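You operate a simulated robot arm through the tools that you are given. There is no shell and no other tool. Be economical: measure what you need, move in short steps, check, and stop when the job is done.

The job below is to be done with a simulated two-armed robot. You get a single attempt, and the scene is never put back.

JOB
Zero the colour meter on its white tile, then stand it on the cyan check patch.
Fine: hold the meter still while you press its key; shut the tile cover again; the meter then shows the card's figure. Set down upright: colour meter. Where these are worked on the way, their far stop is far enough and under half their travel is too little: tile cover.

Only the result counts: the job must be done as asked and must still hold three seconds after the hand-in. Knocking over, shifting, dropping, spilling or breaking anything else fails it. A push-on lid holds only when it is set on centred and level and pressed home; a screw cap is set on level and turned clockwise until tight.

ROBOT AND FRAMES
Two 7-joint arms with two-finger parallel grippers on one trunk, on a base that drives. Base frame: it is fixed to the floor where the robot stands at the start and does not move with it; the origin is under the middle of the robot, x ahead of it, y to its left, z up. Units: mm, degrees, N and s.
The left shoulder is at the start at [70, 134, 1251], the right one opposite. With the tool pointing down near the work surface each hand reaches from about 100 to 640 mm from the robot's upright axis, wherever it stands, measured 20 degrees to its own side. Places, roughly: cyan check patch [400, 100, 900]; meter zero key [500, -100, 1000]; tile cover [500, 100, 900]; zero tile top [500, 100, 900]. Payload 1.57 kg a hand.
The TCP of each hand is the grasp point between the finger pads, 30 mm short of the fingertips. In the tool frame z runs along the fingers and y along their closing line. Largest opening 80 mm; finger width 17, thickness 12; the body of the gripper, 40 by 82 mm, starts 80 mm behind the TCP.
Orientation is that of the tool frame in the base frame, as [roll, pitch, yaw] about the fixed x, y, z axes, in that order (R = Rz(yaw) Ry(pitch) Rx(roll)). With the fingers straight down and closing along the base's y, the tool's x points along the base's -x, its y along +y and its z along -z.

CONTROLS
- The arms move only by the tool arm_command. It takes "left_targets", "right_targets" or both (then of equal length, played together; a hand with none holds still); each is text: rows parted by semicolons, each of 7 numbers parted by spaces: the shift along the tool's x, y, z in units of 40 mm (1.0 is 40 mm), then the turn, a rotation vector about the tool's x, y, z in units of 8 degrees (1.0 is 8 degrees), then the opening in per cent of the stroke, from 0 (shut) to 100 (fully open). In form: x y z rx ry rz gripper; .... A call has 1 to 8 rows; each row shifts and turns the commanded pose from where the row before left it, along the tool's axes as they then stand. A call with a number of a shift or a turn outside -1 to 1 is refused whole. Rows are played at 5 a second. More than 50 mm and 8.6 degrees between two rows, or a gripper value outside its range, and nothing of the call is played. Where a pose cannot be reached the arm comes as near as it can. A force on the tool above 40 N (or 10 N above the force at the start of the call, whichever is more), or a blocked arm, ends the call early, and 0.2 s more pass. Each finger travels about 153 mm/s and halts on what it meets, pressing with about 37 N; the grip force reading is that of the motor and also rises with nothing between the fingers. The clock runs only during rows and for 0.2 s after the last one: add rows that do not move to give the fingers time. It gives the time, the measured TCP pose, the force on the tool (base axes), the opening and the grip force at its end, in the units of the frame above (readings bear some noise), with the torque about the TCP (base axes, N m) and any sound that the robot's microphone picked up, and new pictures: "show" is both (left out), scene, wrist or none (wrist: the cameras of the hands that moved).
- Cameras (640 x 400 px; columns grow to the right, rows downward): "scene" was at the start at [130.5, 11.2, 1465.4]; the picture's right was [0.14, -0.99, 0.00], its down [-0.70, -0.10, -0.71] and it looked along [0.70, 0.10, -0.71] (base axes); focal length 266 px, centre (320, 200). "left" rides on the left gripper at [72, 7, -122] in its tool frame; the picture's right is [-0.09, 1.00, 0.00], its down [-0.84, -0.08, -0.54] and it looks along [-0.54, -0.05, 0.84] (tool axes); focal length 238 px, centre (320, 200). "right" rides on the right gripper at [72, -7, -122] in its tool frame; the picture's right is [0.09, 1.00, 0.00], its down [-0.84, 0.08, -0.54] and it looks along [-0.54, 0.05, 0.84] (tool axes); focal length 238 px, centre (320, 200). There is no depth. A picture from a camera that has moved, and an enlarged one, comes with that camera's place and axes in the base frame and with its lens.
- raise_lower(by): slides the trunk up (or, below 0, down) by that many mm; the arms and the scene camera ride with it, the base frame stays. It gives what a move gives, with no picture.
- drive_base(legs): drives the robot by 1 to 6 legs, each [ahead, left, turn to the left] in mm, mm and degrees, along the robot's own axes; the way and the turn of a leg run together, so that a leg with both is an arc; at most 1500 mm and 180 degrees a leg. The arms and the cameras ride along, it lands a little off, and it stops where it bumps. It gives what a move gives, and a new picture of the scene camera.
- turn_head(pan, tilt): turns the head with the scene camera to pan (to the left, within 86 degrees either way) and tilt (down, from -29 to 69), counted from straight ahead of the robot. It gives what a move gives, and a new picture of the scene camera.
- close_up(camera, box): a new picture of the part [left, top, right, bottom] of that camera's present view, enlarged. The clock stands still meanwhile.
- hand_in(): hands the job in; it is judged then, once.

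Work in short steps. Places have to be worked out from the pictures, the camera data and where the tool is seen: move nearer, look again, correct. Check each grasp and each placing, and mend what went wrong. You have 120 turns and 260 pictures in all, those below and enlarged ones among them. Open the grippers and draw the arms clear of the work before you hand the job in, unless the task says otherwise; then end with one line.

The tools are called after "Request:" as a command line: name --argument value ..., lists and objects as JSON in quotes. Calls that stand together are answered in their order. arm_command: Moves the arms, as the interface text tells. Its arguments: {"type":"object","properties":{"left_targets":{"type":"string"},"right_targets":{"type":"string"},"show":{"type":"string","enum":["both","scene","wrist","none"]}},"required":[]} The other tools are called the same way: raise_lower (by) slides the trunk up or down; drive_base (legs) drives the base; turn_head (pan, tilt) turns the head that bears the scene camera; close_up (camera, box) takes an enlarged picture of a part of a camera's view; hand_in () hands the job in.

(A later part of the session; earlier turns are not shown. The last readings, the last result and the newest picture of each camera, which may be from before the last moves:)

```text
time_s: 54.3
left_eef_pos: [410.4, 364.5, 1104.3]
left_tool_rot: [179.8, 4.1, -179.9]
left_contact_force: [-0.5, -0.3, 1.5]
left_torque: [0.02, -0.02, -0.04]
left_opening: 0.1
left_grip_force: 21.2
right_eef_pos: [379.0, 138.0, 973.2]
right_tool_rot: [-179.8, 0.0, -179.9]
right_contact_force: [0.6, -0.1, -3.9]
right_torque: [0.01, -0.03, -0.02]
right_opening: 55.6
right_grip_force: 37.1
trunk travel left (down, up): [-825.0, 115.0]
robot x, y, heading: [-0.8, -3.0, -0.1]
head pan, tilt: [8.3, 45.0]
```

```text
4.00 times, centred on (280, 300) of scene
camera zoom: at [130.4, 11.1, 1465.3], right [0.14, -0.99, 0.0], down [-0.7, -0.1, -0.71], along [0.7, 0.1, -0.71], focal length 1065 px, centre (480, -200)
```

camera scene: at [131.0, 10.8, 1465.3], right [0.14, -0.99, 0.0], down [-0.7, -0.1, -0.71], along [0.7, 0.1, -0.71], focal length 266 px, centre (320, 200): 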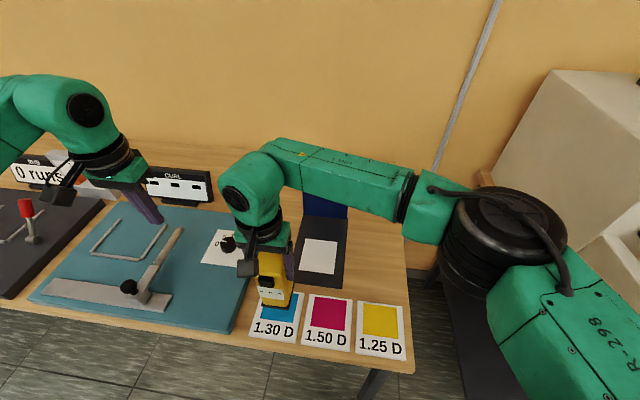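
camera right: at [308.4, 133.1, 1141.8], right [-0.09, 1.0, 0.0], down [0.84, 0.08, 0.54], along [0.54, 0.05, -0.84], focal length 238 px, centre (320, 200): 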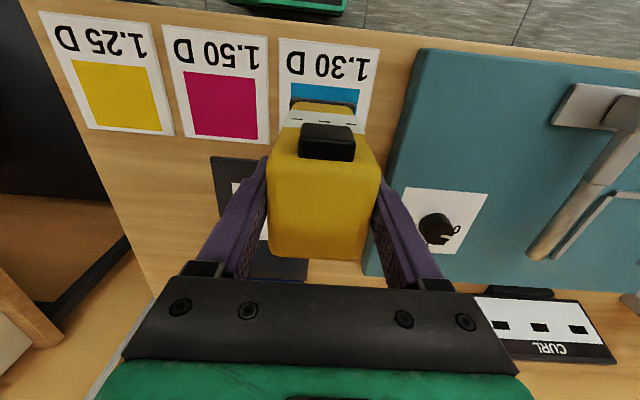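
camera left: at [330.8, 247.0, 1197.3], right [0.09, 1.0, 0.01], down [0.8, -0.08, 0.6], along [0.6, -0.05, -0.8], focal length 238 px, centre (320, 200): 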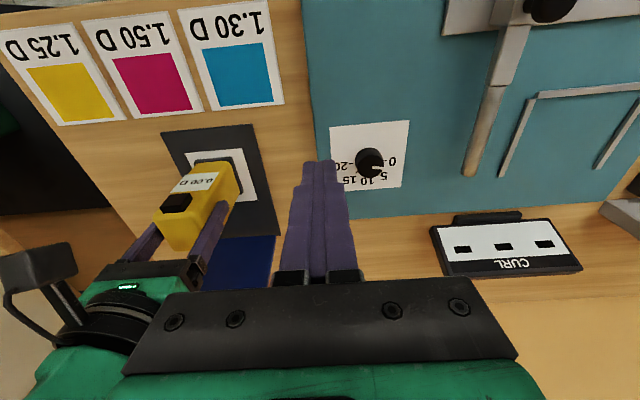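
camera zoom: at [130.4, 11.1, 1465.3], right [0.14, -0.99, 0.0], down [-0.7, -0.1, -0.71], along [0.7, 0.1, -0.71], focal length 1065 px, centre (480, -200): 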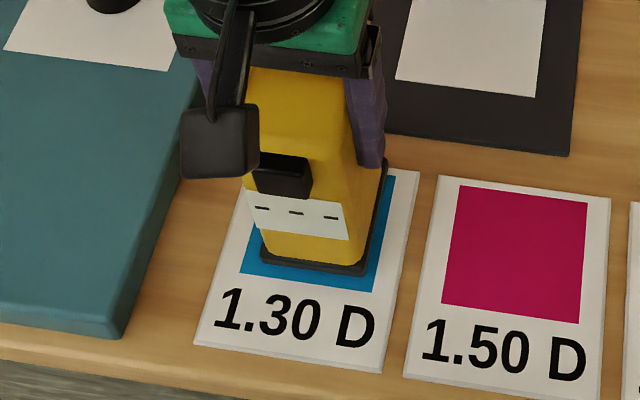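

Well centred on the patch. I lower in 2 mm steps.

Request:
arm_command --right_targets "0 0 0.05 0 0 0 0;0 0 0.05 0 0 0 0;0 0 0 0 0 0 0" --show "none"

Request:
arm_command --right_targets "0 0 0.05 0 0 0 0;0 0 0.05 0 0 0 0;0 0 0 0 0 0 0" --show "none"

Request:
close_up --camera "scene" --box '[230, 250, 330, 350]'

```text
time_s: 55.1
left_eef_pos: [410.5, 365.0, 1105.5]
left_tool_rot: [179.9, 4.0, -179.9]
left_contact_force: [0.2, -0.2, 0.0]
left_torque: [-0.01, 0.0, 0.0]
left_opening: 0.0
left_grip_force: 21.0
right_eef_pos: [379.5, 137.5, 968.3]
right_tool_rot: [-179.8, 0.0, -179.8]
right_contact_force: [0.1, -0.1, -2.5]
right_torque: [-0.01, 0.03, -0.03]
right_opening: 55.6
right_grip_force: 37.1
trunk travel left (down, up): [-825.0, 115.0]
robot x, y, heading: [-3.0, -0.2, -0.4]
head pan, tilt: [8.3, 45.0]
```

```text
time_s: 55.9
left_eef_pos: [408.9, 363.7, 1106.2]
left_tool_rot: [180.0, 4.1, -179.8]
left_contact_force: [-0.2, -0.5, 0.1]
left_torque: [0.04, 0.03, -0.01]
left_opening: 0.2
left_grip_force: 21.1
right_eef_pos: [378.6, 138.4, 967.3]
right_tool_rot: [-180.0, 0.2, 180.0]
right_contact_force: [3.2, -0.8, 18.2]
right_torque: [0.05, 0.18, 0.05]
right_opening: 55.8
right_grip_force: 36.7
trunk travel left (down, up): [-825.0, 115.0]
robot x, y, heading: [-0.2, -0.5, -0.1]
head pan, tilt: [8.3, 45.0]
```

```text
4.00 times, centred on (280, 300) of scene
camera zoom: at [128.8, 9.5, 1465.8], right [0.14, -0.99, 0.0], down [-0.7, -0.1, -0.71], along [0.7, 0.1, -0.71], focal length 1065 px, centre (480, -200)
```

zoom: 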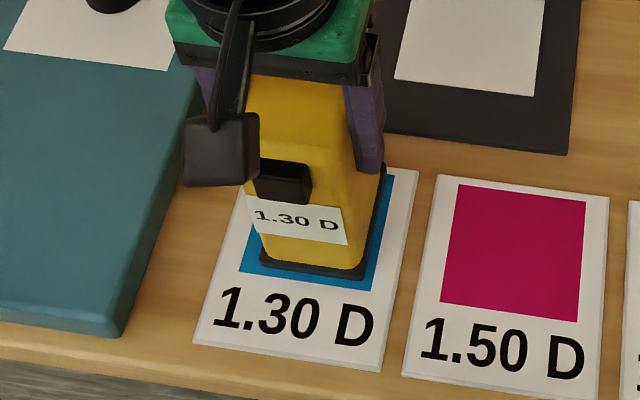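

It reads 1.30 D, matching the card. I relax the downward press slightly, open, and lift straight off.

Request:
arm_command --right_targets "0 0 -0.03 0 0 0 0;0 0 0 0 0 0 70;0 0 0 0 0 0 100;0 0 0 0 0 0 100" --show "wrist"

Request:
arm_command --right_targets "0 0 -0.5 0 0 0 100;0 0 -0.8 0 0 0 100;0 0 -0.8 0 0 0 100;0 0 -0.8 0 0 0 100;0 0 -0.8 0 0 0 100;0 0 0 0 0 0 100" --show "both"

```text
time_s: 56.9
left_eef_pos: [408.8, 364.2, 1105.9]
left_tool_rot: [179.9, 4.0, -179.8]
left_contact_force: [-0.2, -0.1, 1.1]
left_torque: [0.01, -0.01, -0.05]
left_opening: 0.1
left_grip_force: 21.2
right_eef_pos: [378.9, 138.9, 966.1]
right_tool_rot: [-179.8, 0.1, -179.9]
right_contact_force: [0.6, -0.2, 0.3]
right_torque: [0.0, 0.0, -0.04]
right_opening: 80.1
right_grip_force: 0.1
trunk travel left (down, up): [-825.0, 115.0]
robot x, y, heading: [1.4, 1.3, -0.3]
head pan, tilt: [8.3, 45.0]
camera right: at [307.1, 132.8, 1088.7], right [-0.09, 1.0, 0.0], down [0.84, 0.08, 0.54], along [0.54, 0.05, -0.84], focal length 238 px, centre (320, 200)
```

right: 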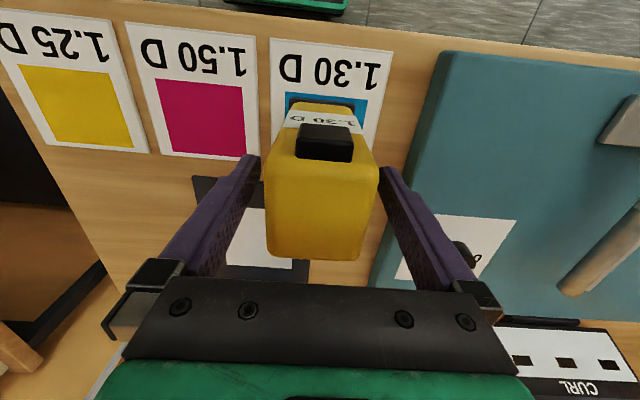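

```text
time_s: 58.3
left_eef_pos: [410.5, 364.4, 1105.5]
left_tool_rot: [179.9, 4.0, -179.9]
left_contact_force: [-0.4, -0.1, 0.4]
left_torque: [0.0, -0.03, -0.01]
left_opening: 0.1
left_grip_force: 21.3
right_eef_pos: [377.0, 139.2, 1114.4]
right_tool_rot: [-179.8, 0.0, -179.9]
right_contact_force: [0.0, 0.2, 0.2]
right_torque: [0.03, 0.02, 0.01]
right_opening: 80.0
right_grip_force: 0.2
trunk travel left (down, up): [-825.0, 115.0]
robot x, y, heading: [-1.2, 2.5, -0.0]
head pan, tilt: [8.3, 45.0]
camera scene: at [130.4, 10.9, 1465.3], right [0.14, -0.99, 0.0], down [-0.7, -0.1, -0.71], along [0.7, 0.1, -0.71], focal length 266 px, centre (320, 200)
camera right: at [305.0, 133.9, 1236.7], right [-0.09, 1.0, 0.0], down [0.84, 0.08, 0.54], along [0.54, 0.05, -0.84], focal length 238 px, centre (320, 200)
```

scene: 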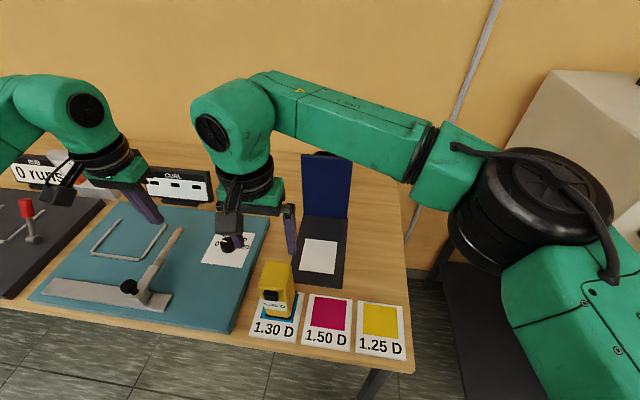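
right: 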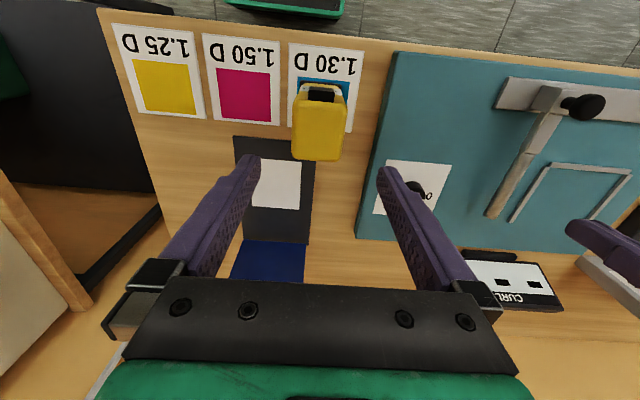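

The meter stands on the patch by itself. For closing, the right hand will support the cover from below again while the left tips it over from behind; first I bring the right hand across and pitch it.

Request:
arm_command --right_targets "-0.3 -0.7 0 0 0 0 0;-0.6 -0.8 0 0 -1 0 0;-0.6 -0.7 0 0 -1 0 0;-0.3 -0.5 0 0 -1 0 0;0 0 0 0 -1 0 0;0 0 0 0 -1 0 0;0 0 0 0 -0.9 0 0;0 0 0 0 0 0 0"

```text
time_s: 60.1
left_eef_pos: [409.3, 364.0, 1105.1]
left_tool_rot: [179.9, 4.0, -179.9]
left_contact_force: [0.5, 0.0, 0.4]
left_torque: [0.01, 0.02, 0.01]
left_opening: 0.0
left_grip_force: 21.7
right_eef_pos: [449.8, 32.0, 1121.6]
right_tool_rot: [-179.7, 47.3, -179.7]
right_contact_force: [-0.8, 0.5, -0.3]
right_torque: [0.02, 0.03, 0.04]
right_opening: 0.0
right_grip_force: 21.3
trunk travel left (down, up): [-825.0, 115.0]
robot x, y, heading: [4.4, 1.2, 0.1]
head pan, tilt: [8.3, 45.0]
camera scene: at [130.3, 10.9, 1465.3], right [0.14, -0.99, 0.0], down [-0.7, -0.1, -0.71], along [0.7, 0.1, -0.71], focal length 266 px, centre (320, 200)
camera right: at [312.0, 25.1, 1152.1], right [-0.06, 1.0, -0.07], down [0.17, 0.08, 0.98], along [0.98, 0.05, -0.17], focal length 238 px, centre (320, 200)
```

scene: 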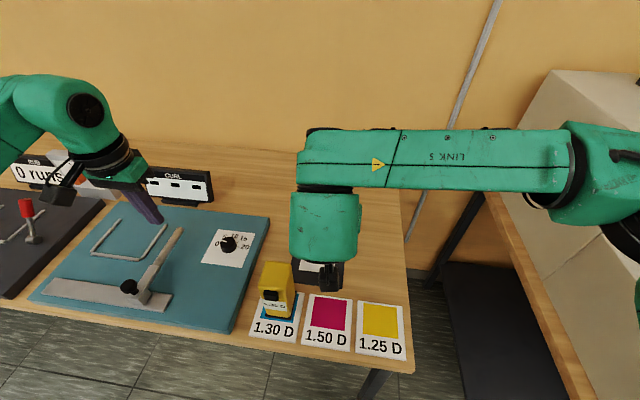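
right: 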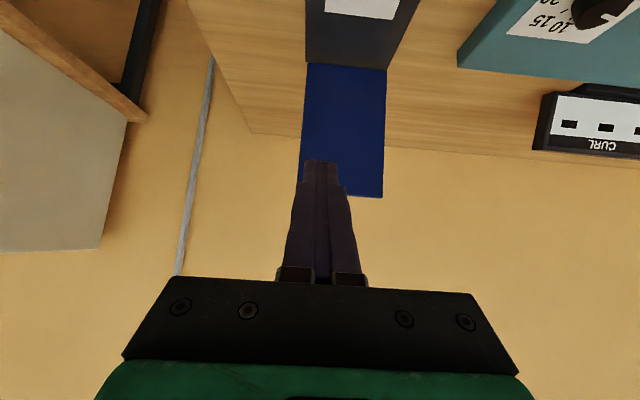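

The cover top edge is near (690, ·, 1075). I slide the right fingers forward along their axis to just in front of the open cover.

Request:
arm_command --right_targets "0 0 0.9 0 0 0 0;0 0 1 0 0 0 0;0 0 1 0 0 0 0;0 0 1 0 0 0 0;-0.1 0 1 0 0 0 0;0 0 0 0 0 0 0" --show "wrist"

Request:
arm_command --left_targets "0 -0.8 -0.8 0 0 0 0;0 -0.8 -0.8 0 -0.5 0 0;-0.8 -0.8 -0.8 0 -1 0 0;-0.8 -0.8 0 0 -1 0 0;-0.6 -0.8 0 0 -1 0 0;0 -0.8 0 0 -1 0 0;0 0 0 0 -1 0 0;0 0 0 0 0 0 0"

```text
time_s: 61.5
left_eef_pos: [408.4, 365.8, 1106.4]
left_tool_rot: [179.9, 3.9, -179.9]
left_contact_force: [-0.2, -0.1, -0.3]
left_torque: [0.0, 0.0, 0.0]
left_opening: 0.0
left_grip_force: 21.5
right_eef_pos: [593.1, 30.8, 991.3]
right_tool_rot: [-179.6, 47.3, -179.6]
right_contact_force: [-1.0, -0.5, 0.1]
right_torque: [-0.01, 0.0, -0.03]
right_opening: 0.1
right_grip_force: 21.2
trunk travel left (down, up): [-825.0, 115.0]
robot x, y, heading: [-3.9, 2.3, 0.0]
head pan, tilt: [8.3, 45.0]
camera right: at [456.1, 23.9, 1022.2], right [-0.06, 1.0, -0.07], down [0.17, 0.08, 0.98], along [0.98, 0.05, -0.17], focal length 238 px, centre (320, 200)
```

right: 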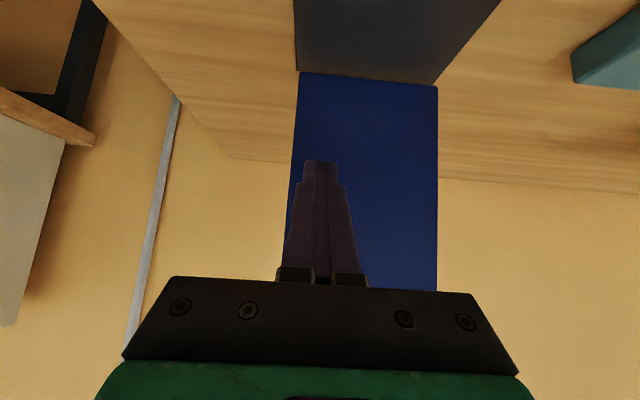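

```text
refused: row 3 steps farther than a row can; nothing moved
```

The right hand is in place. I redo the left move in smaller rows: up, across and pitch forward.

Request:
arm_command --left_targets "0 -0.7 -0.8 0 0 0 0;0 -0.7 -0.8 0 0 0 0;0 -0.9 -0.8 0 0 0 0;0 -1 0 0 -1 0 0;0 -1 0 0 -1 0 0;0 -1 0 0 -1 0 0;0 -0.8 0 0 -1 0 0;0 0 0 0 -0.6 0 0"

```text
time_s: 63.3
left_eef_pos: [403.5, 119.1, 1203.9]
left_tool_rot: [180.0, 41.0, -179.9]
left_contact_force: [-0.3, 0.7, 0.2]
left_torque: [-0.01, 0.0, -0.01]
left_opening: 0.0
left_grip_force: 21.5
right_eef_pos: [594.7, 30.3, 991.4]
right_tool_rot: [-179.7, 47.3, -179.6]
right_contact_force: [-0.7, 0.1, 0.2]
right_torque: [-0.02, 0.01, 0.02]
right_opening: 0.2
right_grip_force: 21.4
trunk travel left (down, up): [-825.0, 115.0]
robot x, y, heading: [0.1, -0.3, -0.1]
head pan, tilt: [8.3, 45.0]
camera scene: at [129.3, 12.0, 1465.4], right [0.14, -0.99, 0.0], down [-0.7, -0.1, -0.71], along [0.7, 0.1, -0.71], focal length 266 px, centre (320, 200)
camera left: at [268.6, 125.6, 1246.4], right [0.07, 1.0, 0.06], down [0.28, -0.08, 0.96], along [0.96, -0.05, -0.28], focal length 238 px, centre (320, 200)
```

scene: 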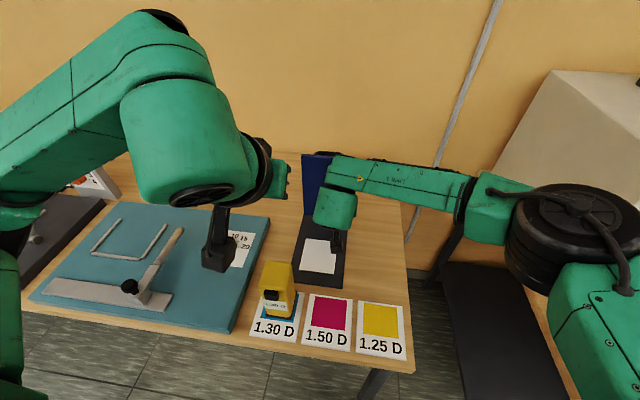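
left: 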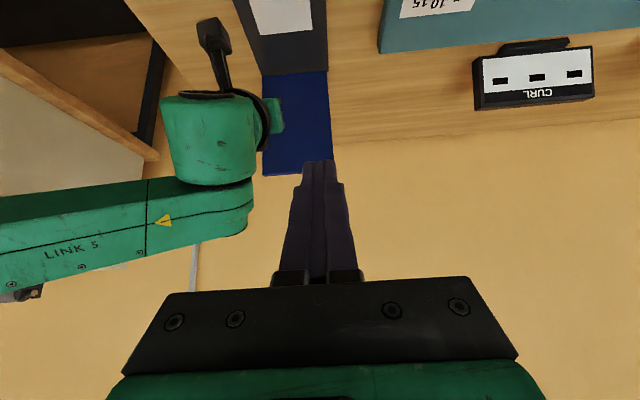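

The left view shows the cover's top edge ahead. I advance the left hand high, towards above the cover's top edge, at y≈105.

Request:
arm_command --left_targets "-0.75 -0.07 0.62 0 0 0 0;-0.75 -0.07 0.64 0 0 0 0;-0.75 -0.07 0.66 0 0 0 0;-0.75 -0.07 0.66 0 0 0 0;-0.75 -0.07 0.66 0 0 0 0;0 0 0 0 0 0 0"

```text
time_s: 64.7
left_eef_pos: [603.7, 104.9, 1201.5]
left_tool_rot: [179.9, 40.9, -180.0]
left_contact_force: [0.6, -0.8, 0.1]
left_torque: [-0.01, 0.0, 0.02]
left_opening: 0.1
left_grip_force: 20.9
right_eef_pos: [593.8, 29.8, 992.3]
right_tool_rot: [-179.7, 47.3, -179.7]
right_contact_force: [0.3, -0.3, -0.8]
right_torque: [-0.01, -0.01, 0.02]
right_opening: 0.0
right_grip_force: 21.0
trunk travel left (down, up): [-825.0, 115.0]
robot x, y, heading: [1.1, -1.2, 0.0]
head pan, tilt: [8.3, 45.0]
camera scene: at [129.4, 11.1, 1465.4], right [0.14, -0.99, 0.0], down [-0.7, -0.1, -0.71], along [0.7, 0.1, -0.71], focal length 266 px, centre (320, 200)
camera left: at [468.9, 110.7, 1244.5], right [0.07, 1.0, 0.06], down [0.28, -0.08, 0.96], along [0.96, -0.05, -0.28], focal length 238 px, centre (320, 200)
```

scene: 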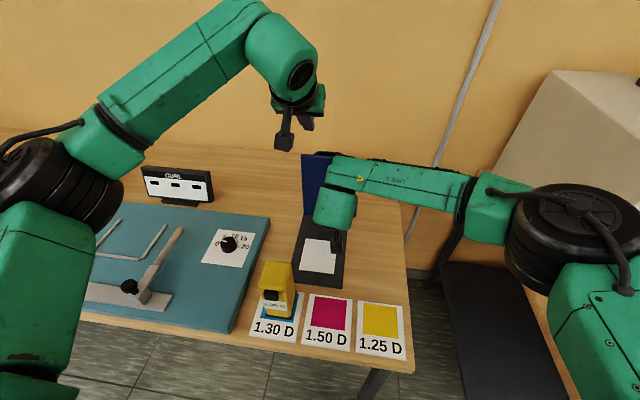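
left: 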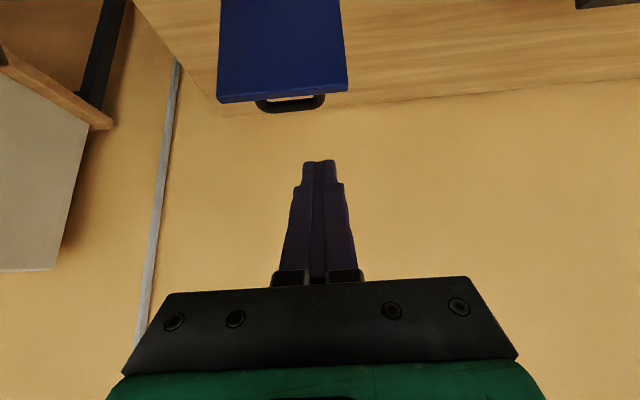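

The top edge seems at x≈666–690, z≈1071, the handle behind it. I carry the left tip forward over the edge, staying above it.

Request:
arm_command --left_targets "-0.34 0.05 1 0 0 0 0;-0.34 0.05 1 0 0 0 0;-0.34 0.05 1 0 0 0 0;0 0 0 0 0 0 0"

Request:
close_up --camera "scene" --box '[260, 80, 380, 200]'

```text
time_s: 65.7
left_eef_pos: [713.9, 112.1, 1136.1]
left_tool_rot: [179.9, 40.9, -180.0]
left_contact_force: [-0.1, -0.2, 0.0]
left_torque: [-0.03, -0.02, -0.01]
left_opening: 0.2
left_grip_force: 21.2
right_eef_pos: [594.4, 30.2, 990.9]
right_tool_rot: [-179.7, 47.3, -179.7]
right_contact_force: [0.9, 0.3, 0.1]
right_torque: [0.01, 0.0, 0.0]
right_opening: 0.3
right_grip_force: 21.8
trunk travel left (down, up): [-825.0, 115.0]
robot x, y, heading: [-2.0, 1.0, 0.0]
head pan, tilt: [8.3, 45.0]
camera scene: at [129.9, 11.2, 1465.4], right [0.14, -0.99, 0.0], down [-0.7, -0.1, -0.71], along [0.7, 0.1, -0.71], focal length 266 px, centre (320, 200)
camera left: at [579.7, 118.6, 1180.0], right [0.07, 1.0, 0.06], down [0.28, -0.08, 0.96], along [0.96, -0.05, -0.28], focal length 238 px, centre (320, 200)
```

scene: 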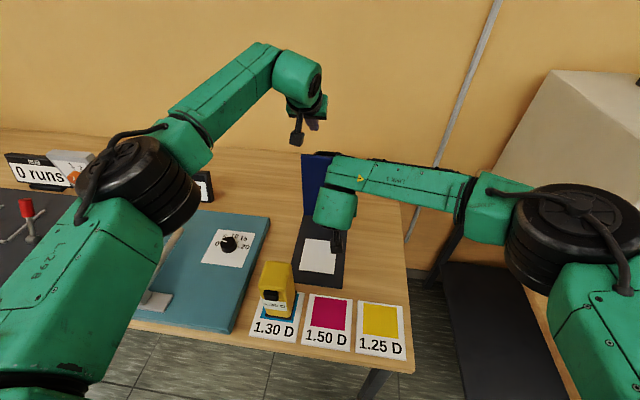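
left: 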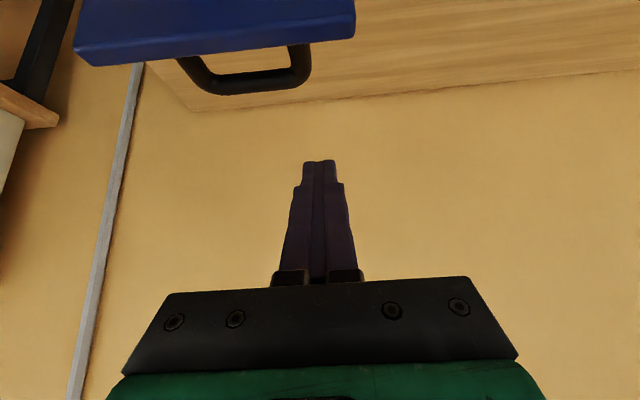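

```text
3.33 times, centred on (320, 140) of scene
camera zoom: at [129.9, 11.2, 1465.4], right [0.14, -0.99, 0.0], down [-0.7, -0.1, -0.71], along [0.7, 0.1, -0.71], focal length 887 px, centre (320, 400)
```

zoom: 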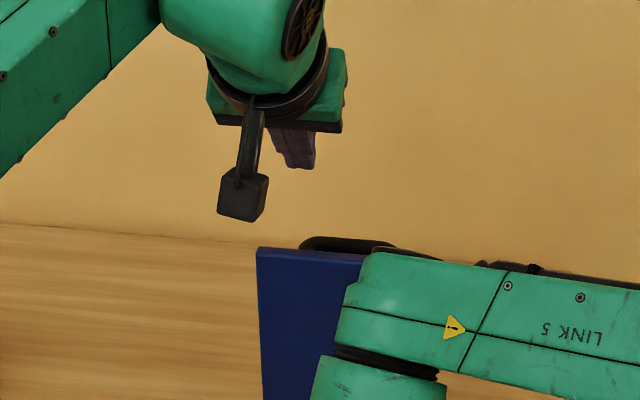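

The cover stands at about 95°, back top edge near (665, 69, 1078). I lower the left tip behind it to z≈1055 and bring the right tip nearer to the front face.

Request:
arm_command --left_targets "0.655 0 0.39 0 0 0 0;0.655 0 0.39 0 0 0 0;0 0 0 0 0 0 0" --right_targets "-0.2 0 0.17 0 0 0 0;-0.2 0 0.17 0 0 0 0;0 0 0 0 0 0 0"

```text
time_s: 66.5
left_eef_pos: [690.4, 112.4, 1083.4]
left_tool_rot: [-179.9, 41.4, -179.9]
left_contact_force: [4.2, 2.3, 19.2]
left_torque: [-0.08, -0.4, 0.06]
left_opening: 0.2
left_grip_force: 21.3
right_eef_pos: [614.4, 31.3, 995.3]
right_tool_rot: [-179.7, 47.3, -179.7]
right_contact_force: [-0.1, 0.4, 0.5]
right_torque: [0.0, -0.04, 0.01]
right_opening: 0.0
right_grip_force: 21.2
trunk travel left (down, up): [-825.0, 115.0]
robot x, y, heading: [-1.1, 0.3, -0.2]
head pan, tilt: [8.3, 45.0]
camera scene: at [126.4, 10.4, 1466.1], right [0.14, -0.99, 0.0], down [-0.7, -0.1, -0.71], along [0.7, 0.1, -0.71], focal length 266 px, centre (320, 200)
camera right: at [475.8, 24.1, 1026.4], right [-0.06, 1.0, -0.07], down [0.17, 0.08, 0.98], along [0.98, 0.05, -0.17], focal length 238 px, centre (320, 200)
camera left: at [555.9, 119.4, 1125.6], right [0.07, 1.0, 0.06], down [0.27, -0.08, 0.96], along [0.96, -0.05, -0.27], focal length 238 px, centre (320, 200)
```

scene: 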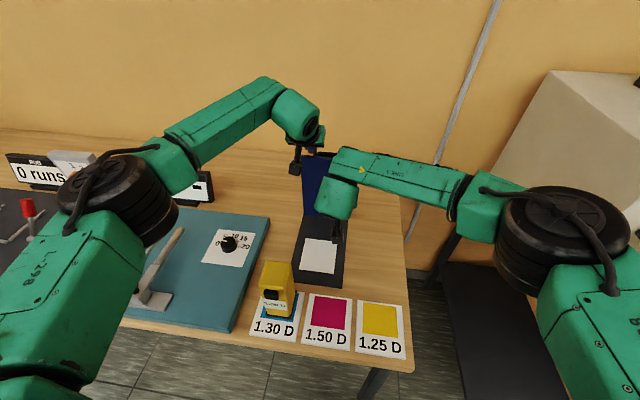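
right: 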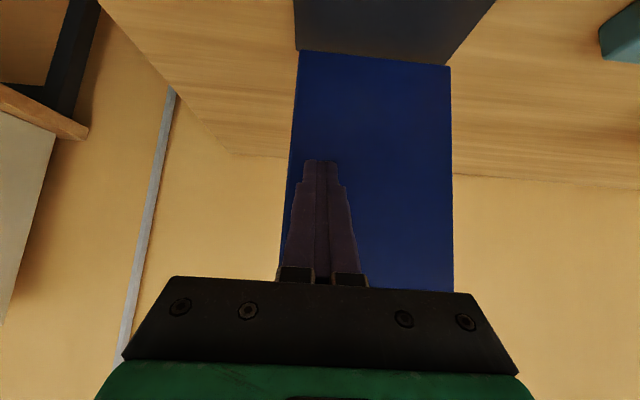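
left: 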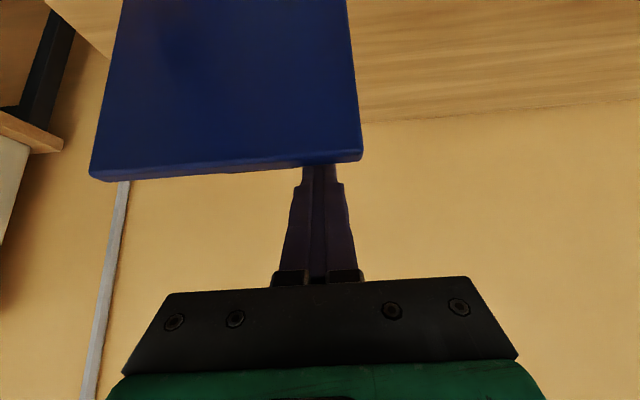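

The left fingers are hooked behind the top edge, pressing on it. I pull back with a slight rise.

Request:
arm_command --left_targets "0.06 0 -0.277 0 0 0 0;0.15 0 -0.2 0 0 0 0;0.15 0 -0.2 0 0 0 0;0 0 0 0 0 0 0"

```text
time_s: 67.5
left_eef_pos: [663.2, 111.3, 1089.2]
left_tool_rot: [179.8, 40.7, 180.0]
left_contact_force: [0.3, 0.4, -0.5]
left_torque: [0.03, -0.04, -0.02]
left_opening: 0.0
left_grip_force: 21.0
right_eef_pos: [614.9, 29.8, 993.5]
right_tool_rot: [-179.7, 47.3, -179.7]
right_contact_force: [0.5, -0.2, -0.4]
right_torque: [-0.03, 0.0, -0.01]
right_opening: 0.0
right_grip_force: 21.9
trunk travel left (down, up): [-825.0, 115.0]
robot x, y, heading: [0.4, 1.4, -0.1]
head pan, tilt: [8.3, 45.0]
camera scene: at [130.0, 10.5, 1465.3], right [0.14, -0.99, 0.0], down [-0.7, -0.1, -0.71], along [0.7, 0.1, -0.71], focal length 266 px, centre (320, 200)
camera left: at [529.6, 117.9, 1133.2], right [0.07, 1.0, 0.06], down [0.28, -0.08, 0.96], along [0.96, -0.05, -0.29], focal length 238 px, centre (320, 200)
```

scene: 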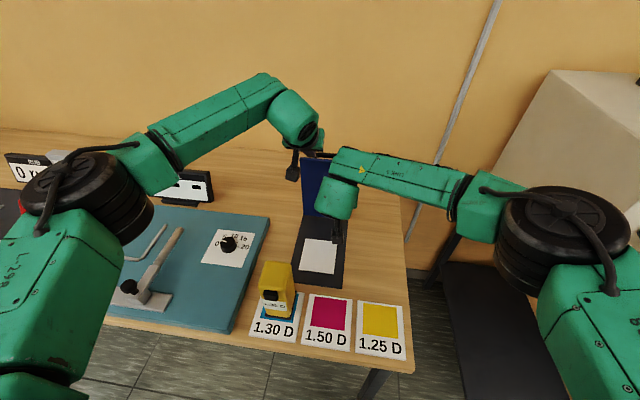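
left: 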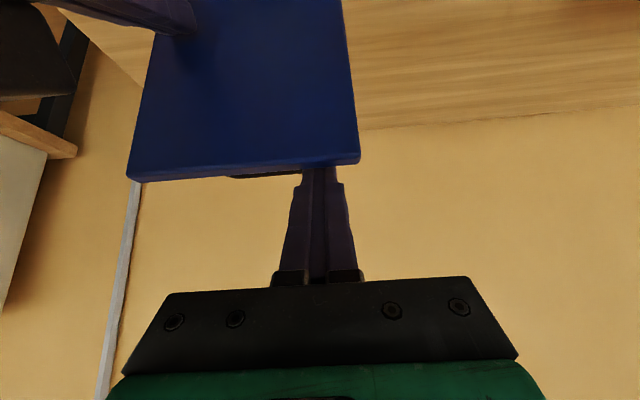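

The top edge has come to about vertical. I pull a bit more, in small rows.

Request:
arm_command --left_targets "0.17 0 -0.16 0 0 0 0;0.17 0 -0.16 0 0 0 0;0 0 0 0 0 0 0"

Request:
close_up --camera "right" --box '[0, 0, 640, 400]'

```text
time_s: 68.3
left_eef_pos: [642.2, 111.3, 1093.3]
left_tool_rot: [179.9, 41.1, 180.0]
left_contact_force: [12.5, 1.1, 3.2]
left_torque: [0.05, -0.18, -0.02]
left_opening: 0.1
left_grip_force: 21.1
right_eef_pos: [611.8, 31.5, 992.3]
right_tool_rot: [-179.7, 47.0, -179.8]
right_contact_force: [-23.6, -3.5, -4.4]
right_torque: [-0.08, 0.52, -0.09]
right_opening: 0.2
right_grip_force: 20.9
trunk travel left (down, up): [-825.0, 115.0]
robot x, y, heading: [-1.9, 3.9, 0.0]
head pan, tilt: [8.3, 45.0]
camera scene: at [127.1, 10.1, 1465.6], right [0.14, -0.99, 0.0], down [-0.7, -0.1, -0.71], along [0.7, 0.1, -0.71], focal length 266 px, centre (320, 200)
camera left: at [509.7, 116.8, 1136.3], right [0.07, 1.0, 0.06], down [0.28, -0.08, 0.96], along [0.96, -0.05, -0.28], focal length 238 px, centre (320, 200)
```

scene: 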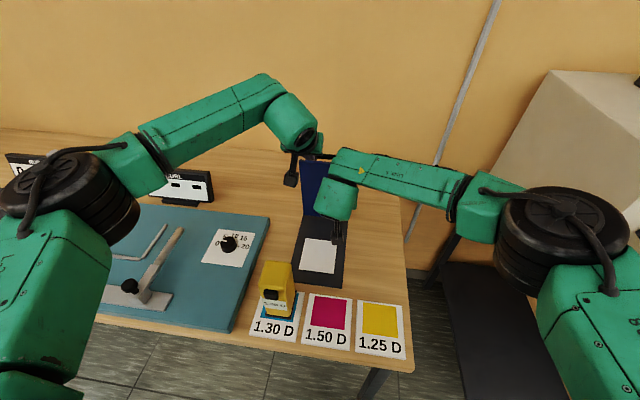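
left: 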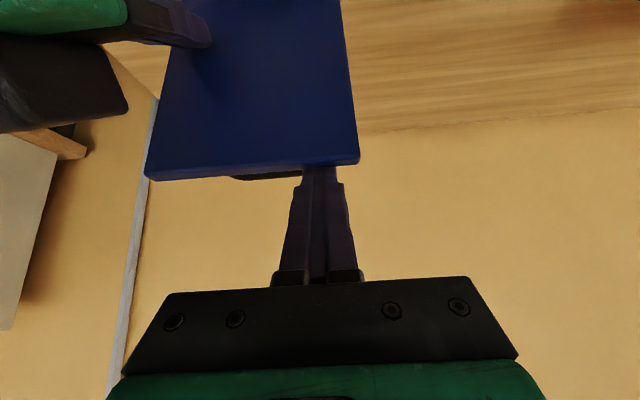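

```text
1.00 times, centred on (320, 200) of right (not enlarged: the box is as wide or as high as the picture)
camera zoom: at [474.3, 24.3, 1024.4], right [-0.07, 1.0, -0.07], down [0.17, 0.08, 0.98], along [0.98, 0.05, -0.18], focal length 238 px, centre (320, 200)
```

zoom: 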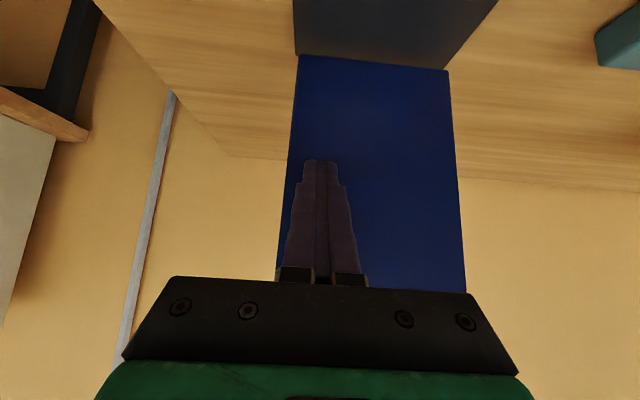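

The cover is now held between the left fingers behind and the right tip in front (about 83°). I move both back together.

Request:
arm_command --left_targets "0.3 0 -0.23 0 0 0 0;0.35 0 -0.27 0 0 0 0;0.35 0 -0.27 0 0 0 0;0 0 0 0 0 0 0" --right_targets "0.22 0 -0.24 0 0 0 0;0.2 0 -0.22 0 0 0 0;0.2 0 -0.22 0 0 0 0;0 0 0 0 0 0 0"

```text
time_s: 69.3
left_eef_pos: [594.9, 109.7, 1088.1]
left_tool_rot: [179.9, 40.8, -179.9]
left_contact_force: [1.1, -0.1, 0.2]
left_torque: [0.0, -0.03, -0.01]
left_opening: 0.0
left_grip_force: 21.1
right_eef_pos: [580.0, 30.5, 993.3]
right_tool_rot: [-179.8, 47.4, -179.7]
right_contact_force: [-0.1, -0.1, -1.0]
right_torque: [-0.04, 0.03, 0.01]
right_opening: 0.2
right_grip_force: 21.1
trunk travel left (down, up): [-825.0, 115.0]
robot x, y, heading: [-3.4, -0.5, -0.1]
head pan, tilt: [8.3, 45.0]
camera scene: at [130.2, 10.7, 1465.4], right [0.14, -0.99, 0.0], down [-0.7, -0.1, -0.71], along [0.7, 0.1, -0.71], focal length 266 px, centre (320, 200)
camera right: at [441.9, 24.5, 1024.6], right [-0.06, 1.0, -0.07], down [0.17, 0.08, 0.98], along [0.98, 0.05, -0.17], focal length 238 px, centre (320, 200)
camera left: at [460.2, 115.7, 1132.3], right [0.07, 1.0, 0.06], down [0.28, -0.08, 0.96], along [0.96, -0.05, -0.28], focal length 238 px, centre (320, 200)
```

scene: 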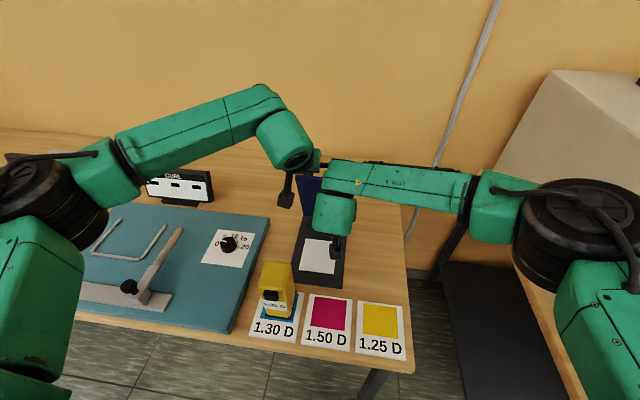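
right: 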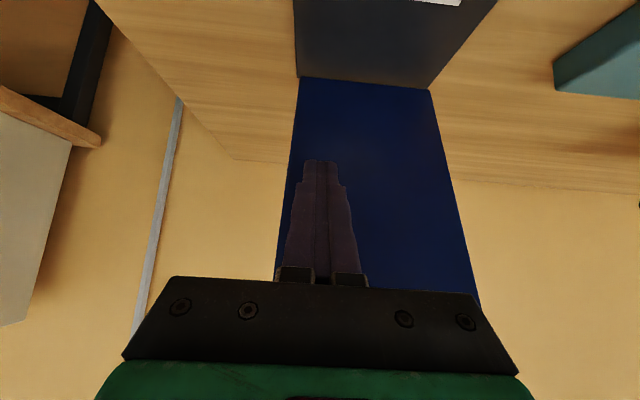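
left: 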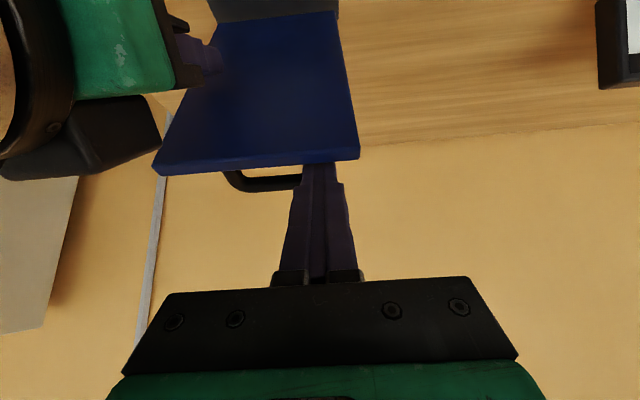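

The cover is at about 74° and stays with almost no force, so its hinge has friction. I continue with both, the right leading as guard.

Request:
arm_command --left_targets "0.4 0 -0.12 0 0 0 0;0.5 0 -0.13 0 0 0 0;0.5 0 -0.12 0 0 0 0;0 0 0 0 0 0 0" --right_targets "0.44 0 -0.11 0 0 0 0;0.44 0 -0.11 0 0 0 0;0.44 0 -0.11 0 0 0 0;0 0 0 0 0 0 0"

```text
time_s: 70.3
left_eef_pos: [540.9, 110.8, 1063.6]
left_tool_rot: [179.9, 40.8, -179.8]
left_contact_force: [0.5, 0.3, 0.1]
left_torque: [0.03, 0.02, 0.02]
left_opening: 0.0
left_grip_force: 21.6
right_eef_pos: [534.9, 30.2, 963.1]
right_tool_rot: [-179.7, 47.3, -179.7]
right_contact_force: [0.1, -0.4, 0.0]
right_torque: [-0.01, -0.02, -0.01]
right_opening: 0.1
right_grip_force: 21.4
trunk travel left (down, up): [-825.0, 115.0]
robot x, y, heading: [0.9, 0.2, -0.0]
head pan, tilt: [8.3, 45.0]
camera scene: at [130.2, 10.7, 1465.4], right [0.14, -0.99, 0.0], down [-0.7, -0.1, -0.71], along [0.7, 0.1, -0.71], focal length 266 px, centre (320, 200)
camera right: at [396.7, 24.0, 993.8], right [-0.06, 1.0, -0.07], down [0.17, 0.08, 0.98], along [0.98, 0.05, -0.17], focal length 238 px, centre (320, 200)
camera left: at [406.9, 116.2, 1106.3], right [0.07, 1.0, 0.06], down [0.28, -0.08, 0.96], along [0.96, -0.05, -0.28], focal length 238 px, centre (320, 200)
```

scene: 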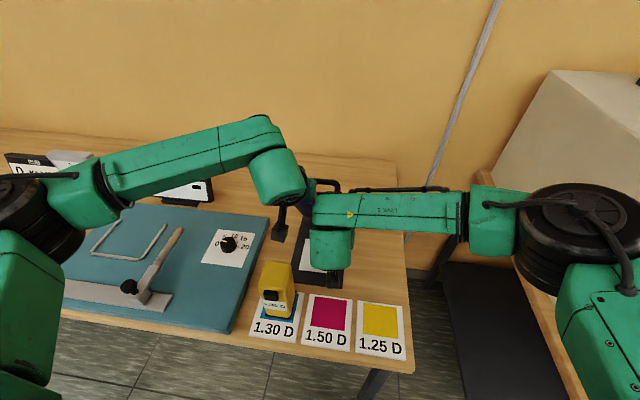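
right: 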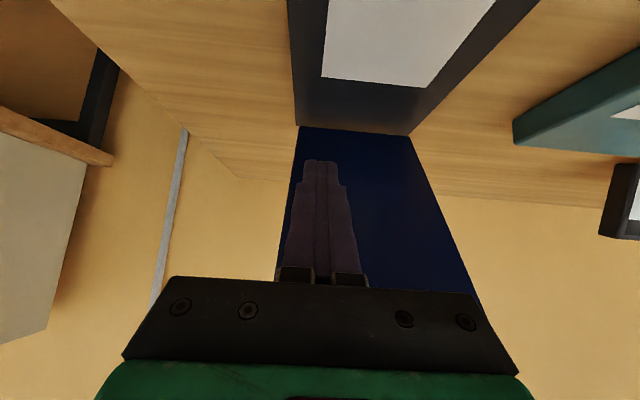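
left: 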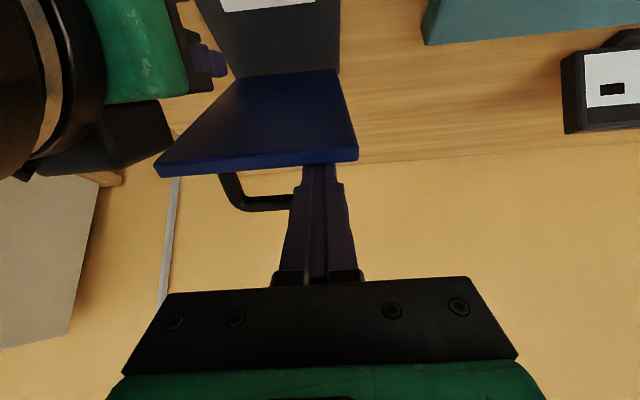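

The cover is around 60° and neither hand reads force. I wait a second to see whether it holds by itself.

Request:
arm_command --left_targets "0 0 0 0 0 0 0;0 0 0 0 0 0 0;0 0 0 0 0 0 0;0 0 0 0 0 0 0;0 0 0 0 0 0 0;0 0 0 0 0 0 0" --show "wrist"

```text
time_s: 71.7
left_eef_pos: [541.5, 109.2, 1062.3]
left_tool_rot: [179.8, 40.8, -180.0]
left_contact_force: [-0.3, -0.1, 0.9]
left_torque: [-0.03, -0.01, 0.0]
left_opening: 0.0
left_grip_force: 21.1
right_eef_pos: [534.7, 30.0, 962.9]
right_tool_rot: [-179.7, 47.1, -179.6]
right_contact_force: [-0.1, 0.3, 0.9]
right_torque: [0.03, 0.0, 0.03]
right_opening: 0.0
right_grip_force: 21.3
trunk travel left (down, up): [-825.0, 115.0]
robot x, y, heading: [2.4, -1.4, -0.1]
head pan, tilt: [8.3, 45.0]
camera left: at [407.2, 116.2, 1106.5], right [0.07, 1.0, 0.06], down [0.28, -0.08, 0.96], along [0.96, -0.05, -0.28], focal length 238 px, centre (320, 200)
```

left: 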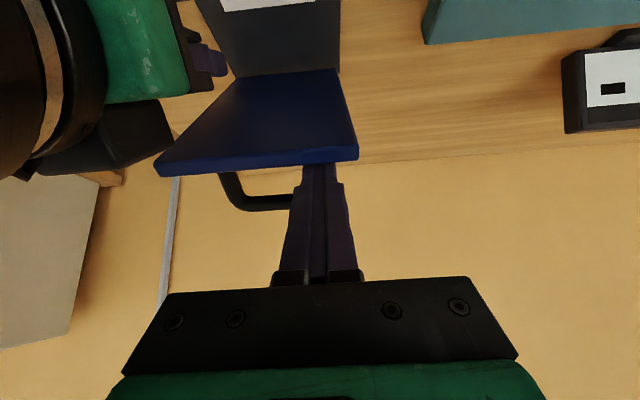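

It holds. I withdraw the left hand up along its fingers and off to the left.

Request:
arm_command --left_targets "0 0 -0.8 0 0 0 0;0 0 -0.9 0 0 0 0;0 0 -0.9 0 0 0 0;0 0.3 -0.9 0 0 0 0;0 0.9 0 0 0.5 0 0;0 0.9 0 0 1 0 0;0 0.9 0 0 1 0 0;0 0.9 0 0 1 0 0"

```text
time_s: 73.5
left_eef_pos: [451.4, 269.5, 1167.7]
left_tool_rot: [180.0, 12.5, -179.9]
left_contact_force: [1.1, 0.4, 0.4]
left_torque: [0.0, 0.04, -0.01]
left_opening: 0.0
left_grip_force: 21.0
right_eef_pos: [534.4, 32.7, 964.5]
right_tool_rot: [-179.6, 47.2, -179.6]
right_contact_force: [0.4, -0.2, -1.3]
right_torque: [-0.01, -0.01, 0.0]
right_opening: 0.0
right_grip_force: 21.2
trunk travel left (down, up): [-825.0, 115.0]
robot x, y, heading: [0.7, 1.4, 0.0]
head pan, tilt: [8.3, 45.0]
camera scene: at [131.1, 12.5, 1465.2], right [0.14, -0.99, 0.0], down [-0.7, -0.1, -0.71], along [0.7, 0.1, -0.71], focal length 266 px, centre (320, 200)
camera left: at [355.4, 275.0, 1269.9], right [0.09, 1.0, 0.02], down [0.7, -0.08, 0.71], along [0.71, -0.05, -0.7], focal length 238 px, centre (320, 200)
```

scene: 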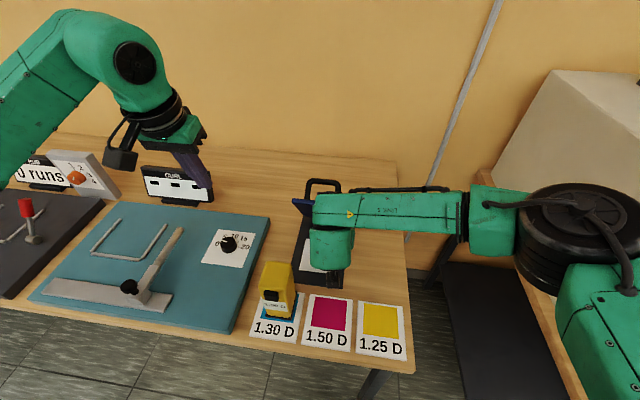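
left: 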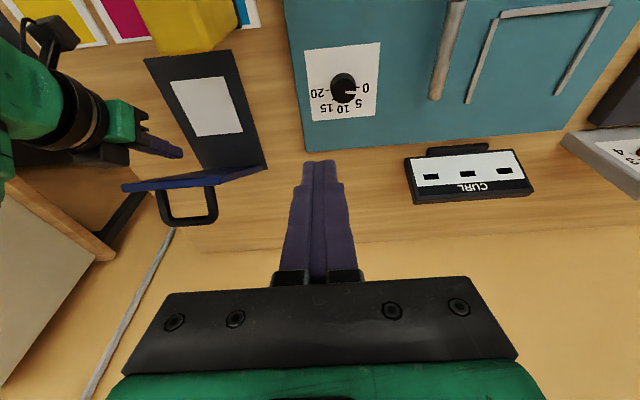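

The cover stays at about 57° by itself. I take the right hand back from under it and up.

Request:
arm_command --right_targets "0.5 0 -0.79 0 0 0 0;0.5 0 -0.79 0 0 0 0;0.5 0 -0.79 0 0 0 0;-0.7 0.1 -0.65 0 0 0 0;-0.8 0.1 -0.735 0 0 0 0;-0.8 0.1 -0.735 0 0 0 0;-0.4 0 -0.35 0 0 0 0;0 0 0 0 0 0 0"

```text
time_s: 75.3
left_eef_pos: [451.5, 267.9, 1168.7]
left_tool_rot: [179.9, 12.8, -179.8]
left_contact_force: [0.1, -0.3, 0.2]
left_torque: [-0.02, -0.05, -0.03]
left_opening: 0.1
left_grip_force: 21.1
right_eef_pos: [424.7, 43.8, 1132.8]
right_tool_rot: [-179.7, 47.1, -179.7]
right_contact_force: [1.7, 0.4, 0.1]
right_torque: [0.01, 0.01, 0.02]
right_opening: 0.1
right_grip_force: 21.1
trunk travel left (down, up): [-825.0, 115.0]
robot x, y, heading: [-0.4, -2.5, 0.1]
head pan, tilt: [8.3, 45.0]
camera scene: at [130.4, 11.0, 1465.3], right [0.14, -0.99, 0.0], down [-0.7, -0.1, -0.71], along [0.7, 0.1, -0.71], focal length 266 px, centre (320, 200)
camera right: at [287.0, 37.9, 1162.7], right [-0.06, 1.0, -0.07], down [0.17, 0.08, 0.98], along [0.98, 0.05, -0.17], focal length 238 px, centre (320, 200)
```

scene: 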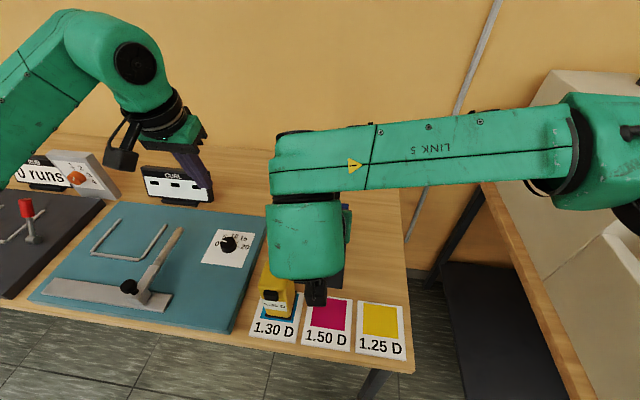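
right: 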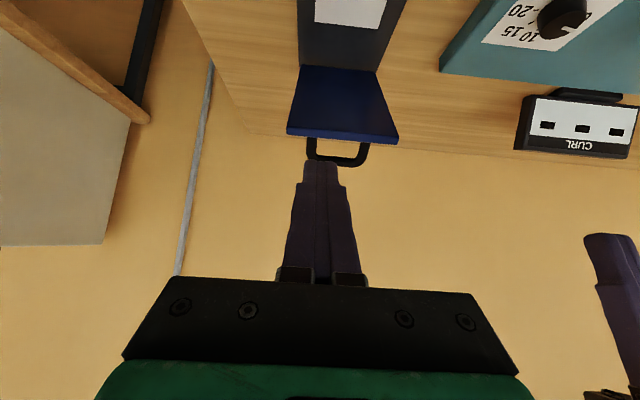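

The cover still stands at about 60° (front edge near (553, ·, 1039)). I bring the right fingers over its edge to hook it from above.

Request:
arm_command --right_targets "-0.395 0 0.825 0 0 0 0;-0.395 0 0.825 0 0 0 0;-0.395 0 0.825 0 0 0 0;-0.395 0 0.825 0 0 0 0;0.3 0 0.3 0 0 0 0;0 0 0 0 0 0 0"

```text
time_s: 76.7
left_eef_pos: [452.8, 267.7, 1169.0]
left_tool_rot: [179.8, 12.8, -179.8]
left_contact_force: [-1.2, -0.1, 0.5]
left_torque: [0.01, -0.01, -0.01]
left_opening: 0.1
left_grip_force: 20.9
right_eef_pos: [566.6, 43.7, 1071.2]
right_tool_rot: [-179.7, 47.3, -179.7]
right_contact_force: [0.6, 0.1, -0.4]
right_torque: [0.03, 0.02, 0.0]
right_opening: 0.0
right_grip_force: 21.3
trunk travel left (down, up): [-825.0, 115.0]
robot x, y, heading: [-1.9, 0.4, -0.1]
head pan, tilt: [8.3, 45.0]
camera scene: at [129.6, 10.8, 1465.4], right [0.14, -0.99, 0.0], down [-0.7, -0.1, -0.71], along [0.7, 0.1, -0.71], focal length 266 px, centre (320, 200)
camera right: at [428.4, 36.6, 1102.3], right [-0.06, 1.0, -0.07], down [0.17, 0.08, 0.98], along [0.98, 0.05, -0.17], focal length 238 px, centre (320, 200)
```

scene: 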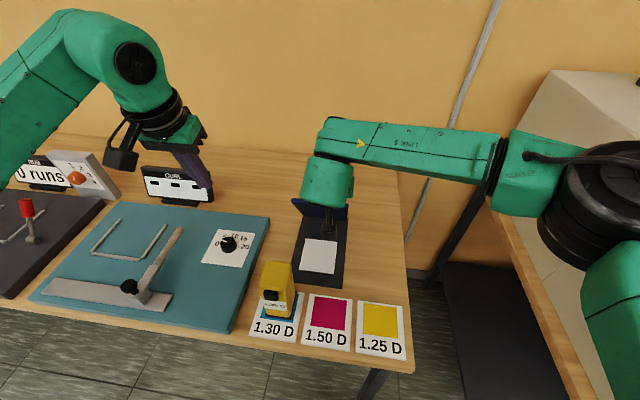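
right: 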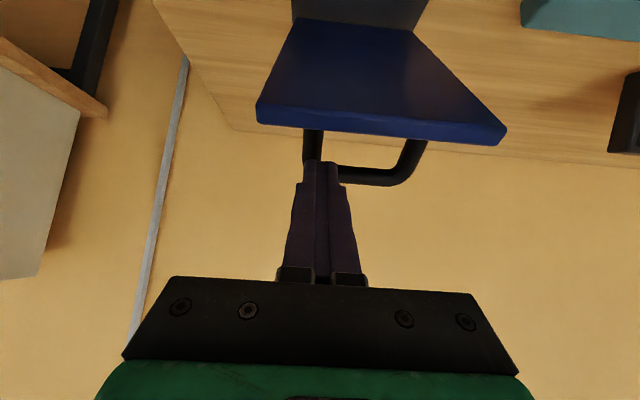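

The tip is just in front of the handle bar. I go over the bar so that it lies under the fingers, then begin pulling back and down.

Request:
arm_command --right_targets "-0.4 0 0.3 0 0 0 0;0 0 0.55 0 0 0 0;0.3 0 0 0 0 0 0;0.2 0 0 0 0 0 0;0 0 0 0 0 0 0"

```text
time_s: 77.3
left_eef_pos: [447.3, 265.5, 1170.6]
left_tool_rot: [179.9, 13.1, -180.0]
left_contact_force: [0.6, 0.6, -1.5]
left_torque: [0.02, 0.03, 0.0]
left_opening: 0.0
left_grip_force: 21.1
right_eef_pos: [596.1, 42.3, 1079.4]
right_tool_rot: [179.7, 48.8, 179.7]
right_contact_force: [-6.5, -6.4, 27.3]
right_torque: [-0.32, -0.24, -0.13]
right_opening: 0.1
right_grip_force: 21.6
trunk travel left (down, up): [-825.0, 115.0]
robot x, y, heading: [-1.0, 1.2, -0.2]
head pan, tilt: [8.3, 45.0]
stopped in row 2 (right hand): the force on the tool passed its limit at 45 N (the readings are from after the stop); the commanded pose is now the measured one
camera scene: at [124.6, 9.5, 1466.0], right [0.14, -0.99, 0.0], down [-0.7, -0.1, -0.71], along [0.7, 0.1, -0.7], focal length 266 px, centre (320, 200)
camera right: at [458.4, 36.7, 1106.9], right [-0.06, 1.0, -0.07], down [0.14, 0.07, 0.99], along [0.99, 0.05, -0.15], focal length 238 px, centre (320, 200)
```

scene: 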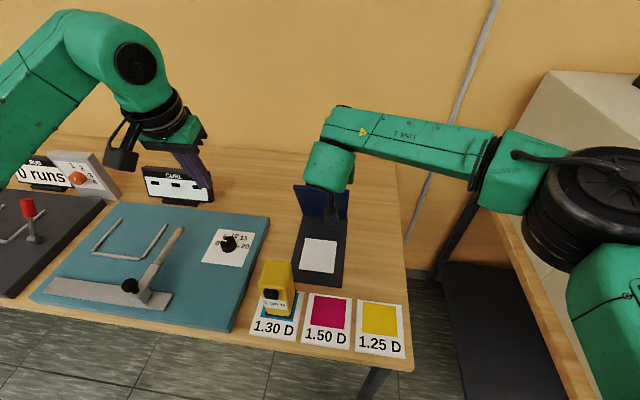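
right: 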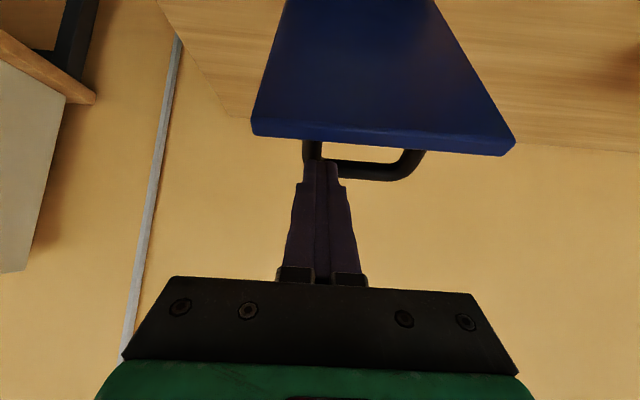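

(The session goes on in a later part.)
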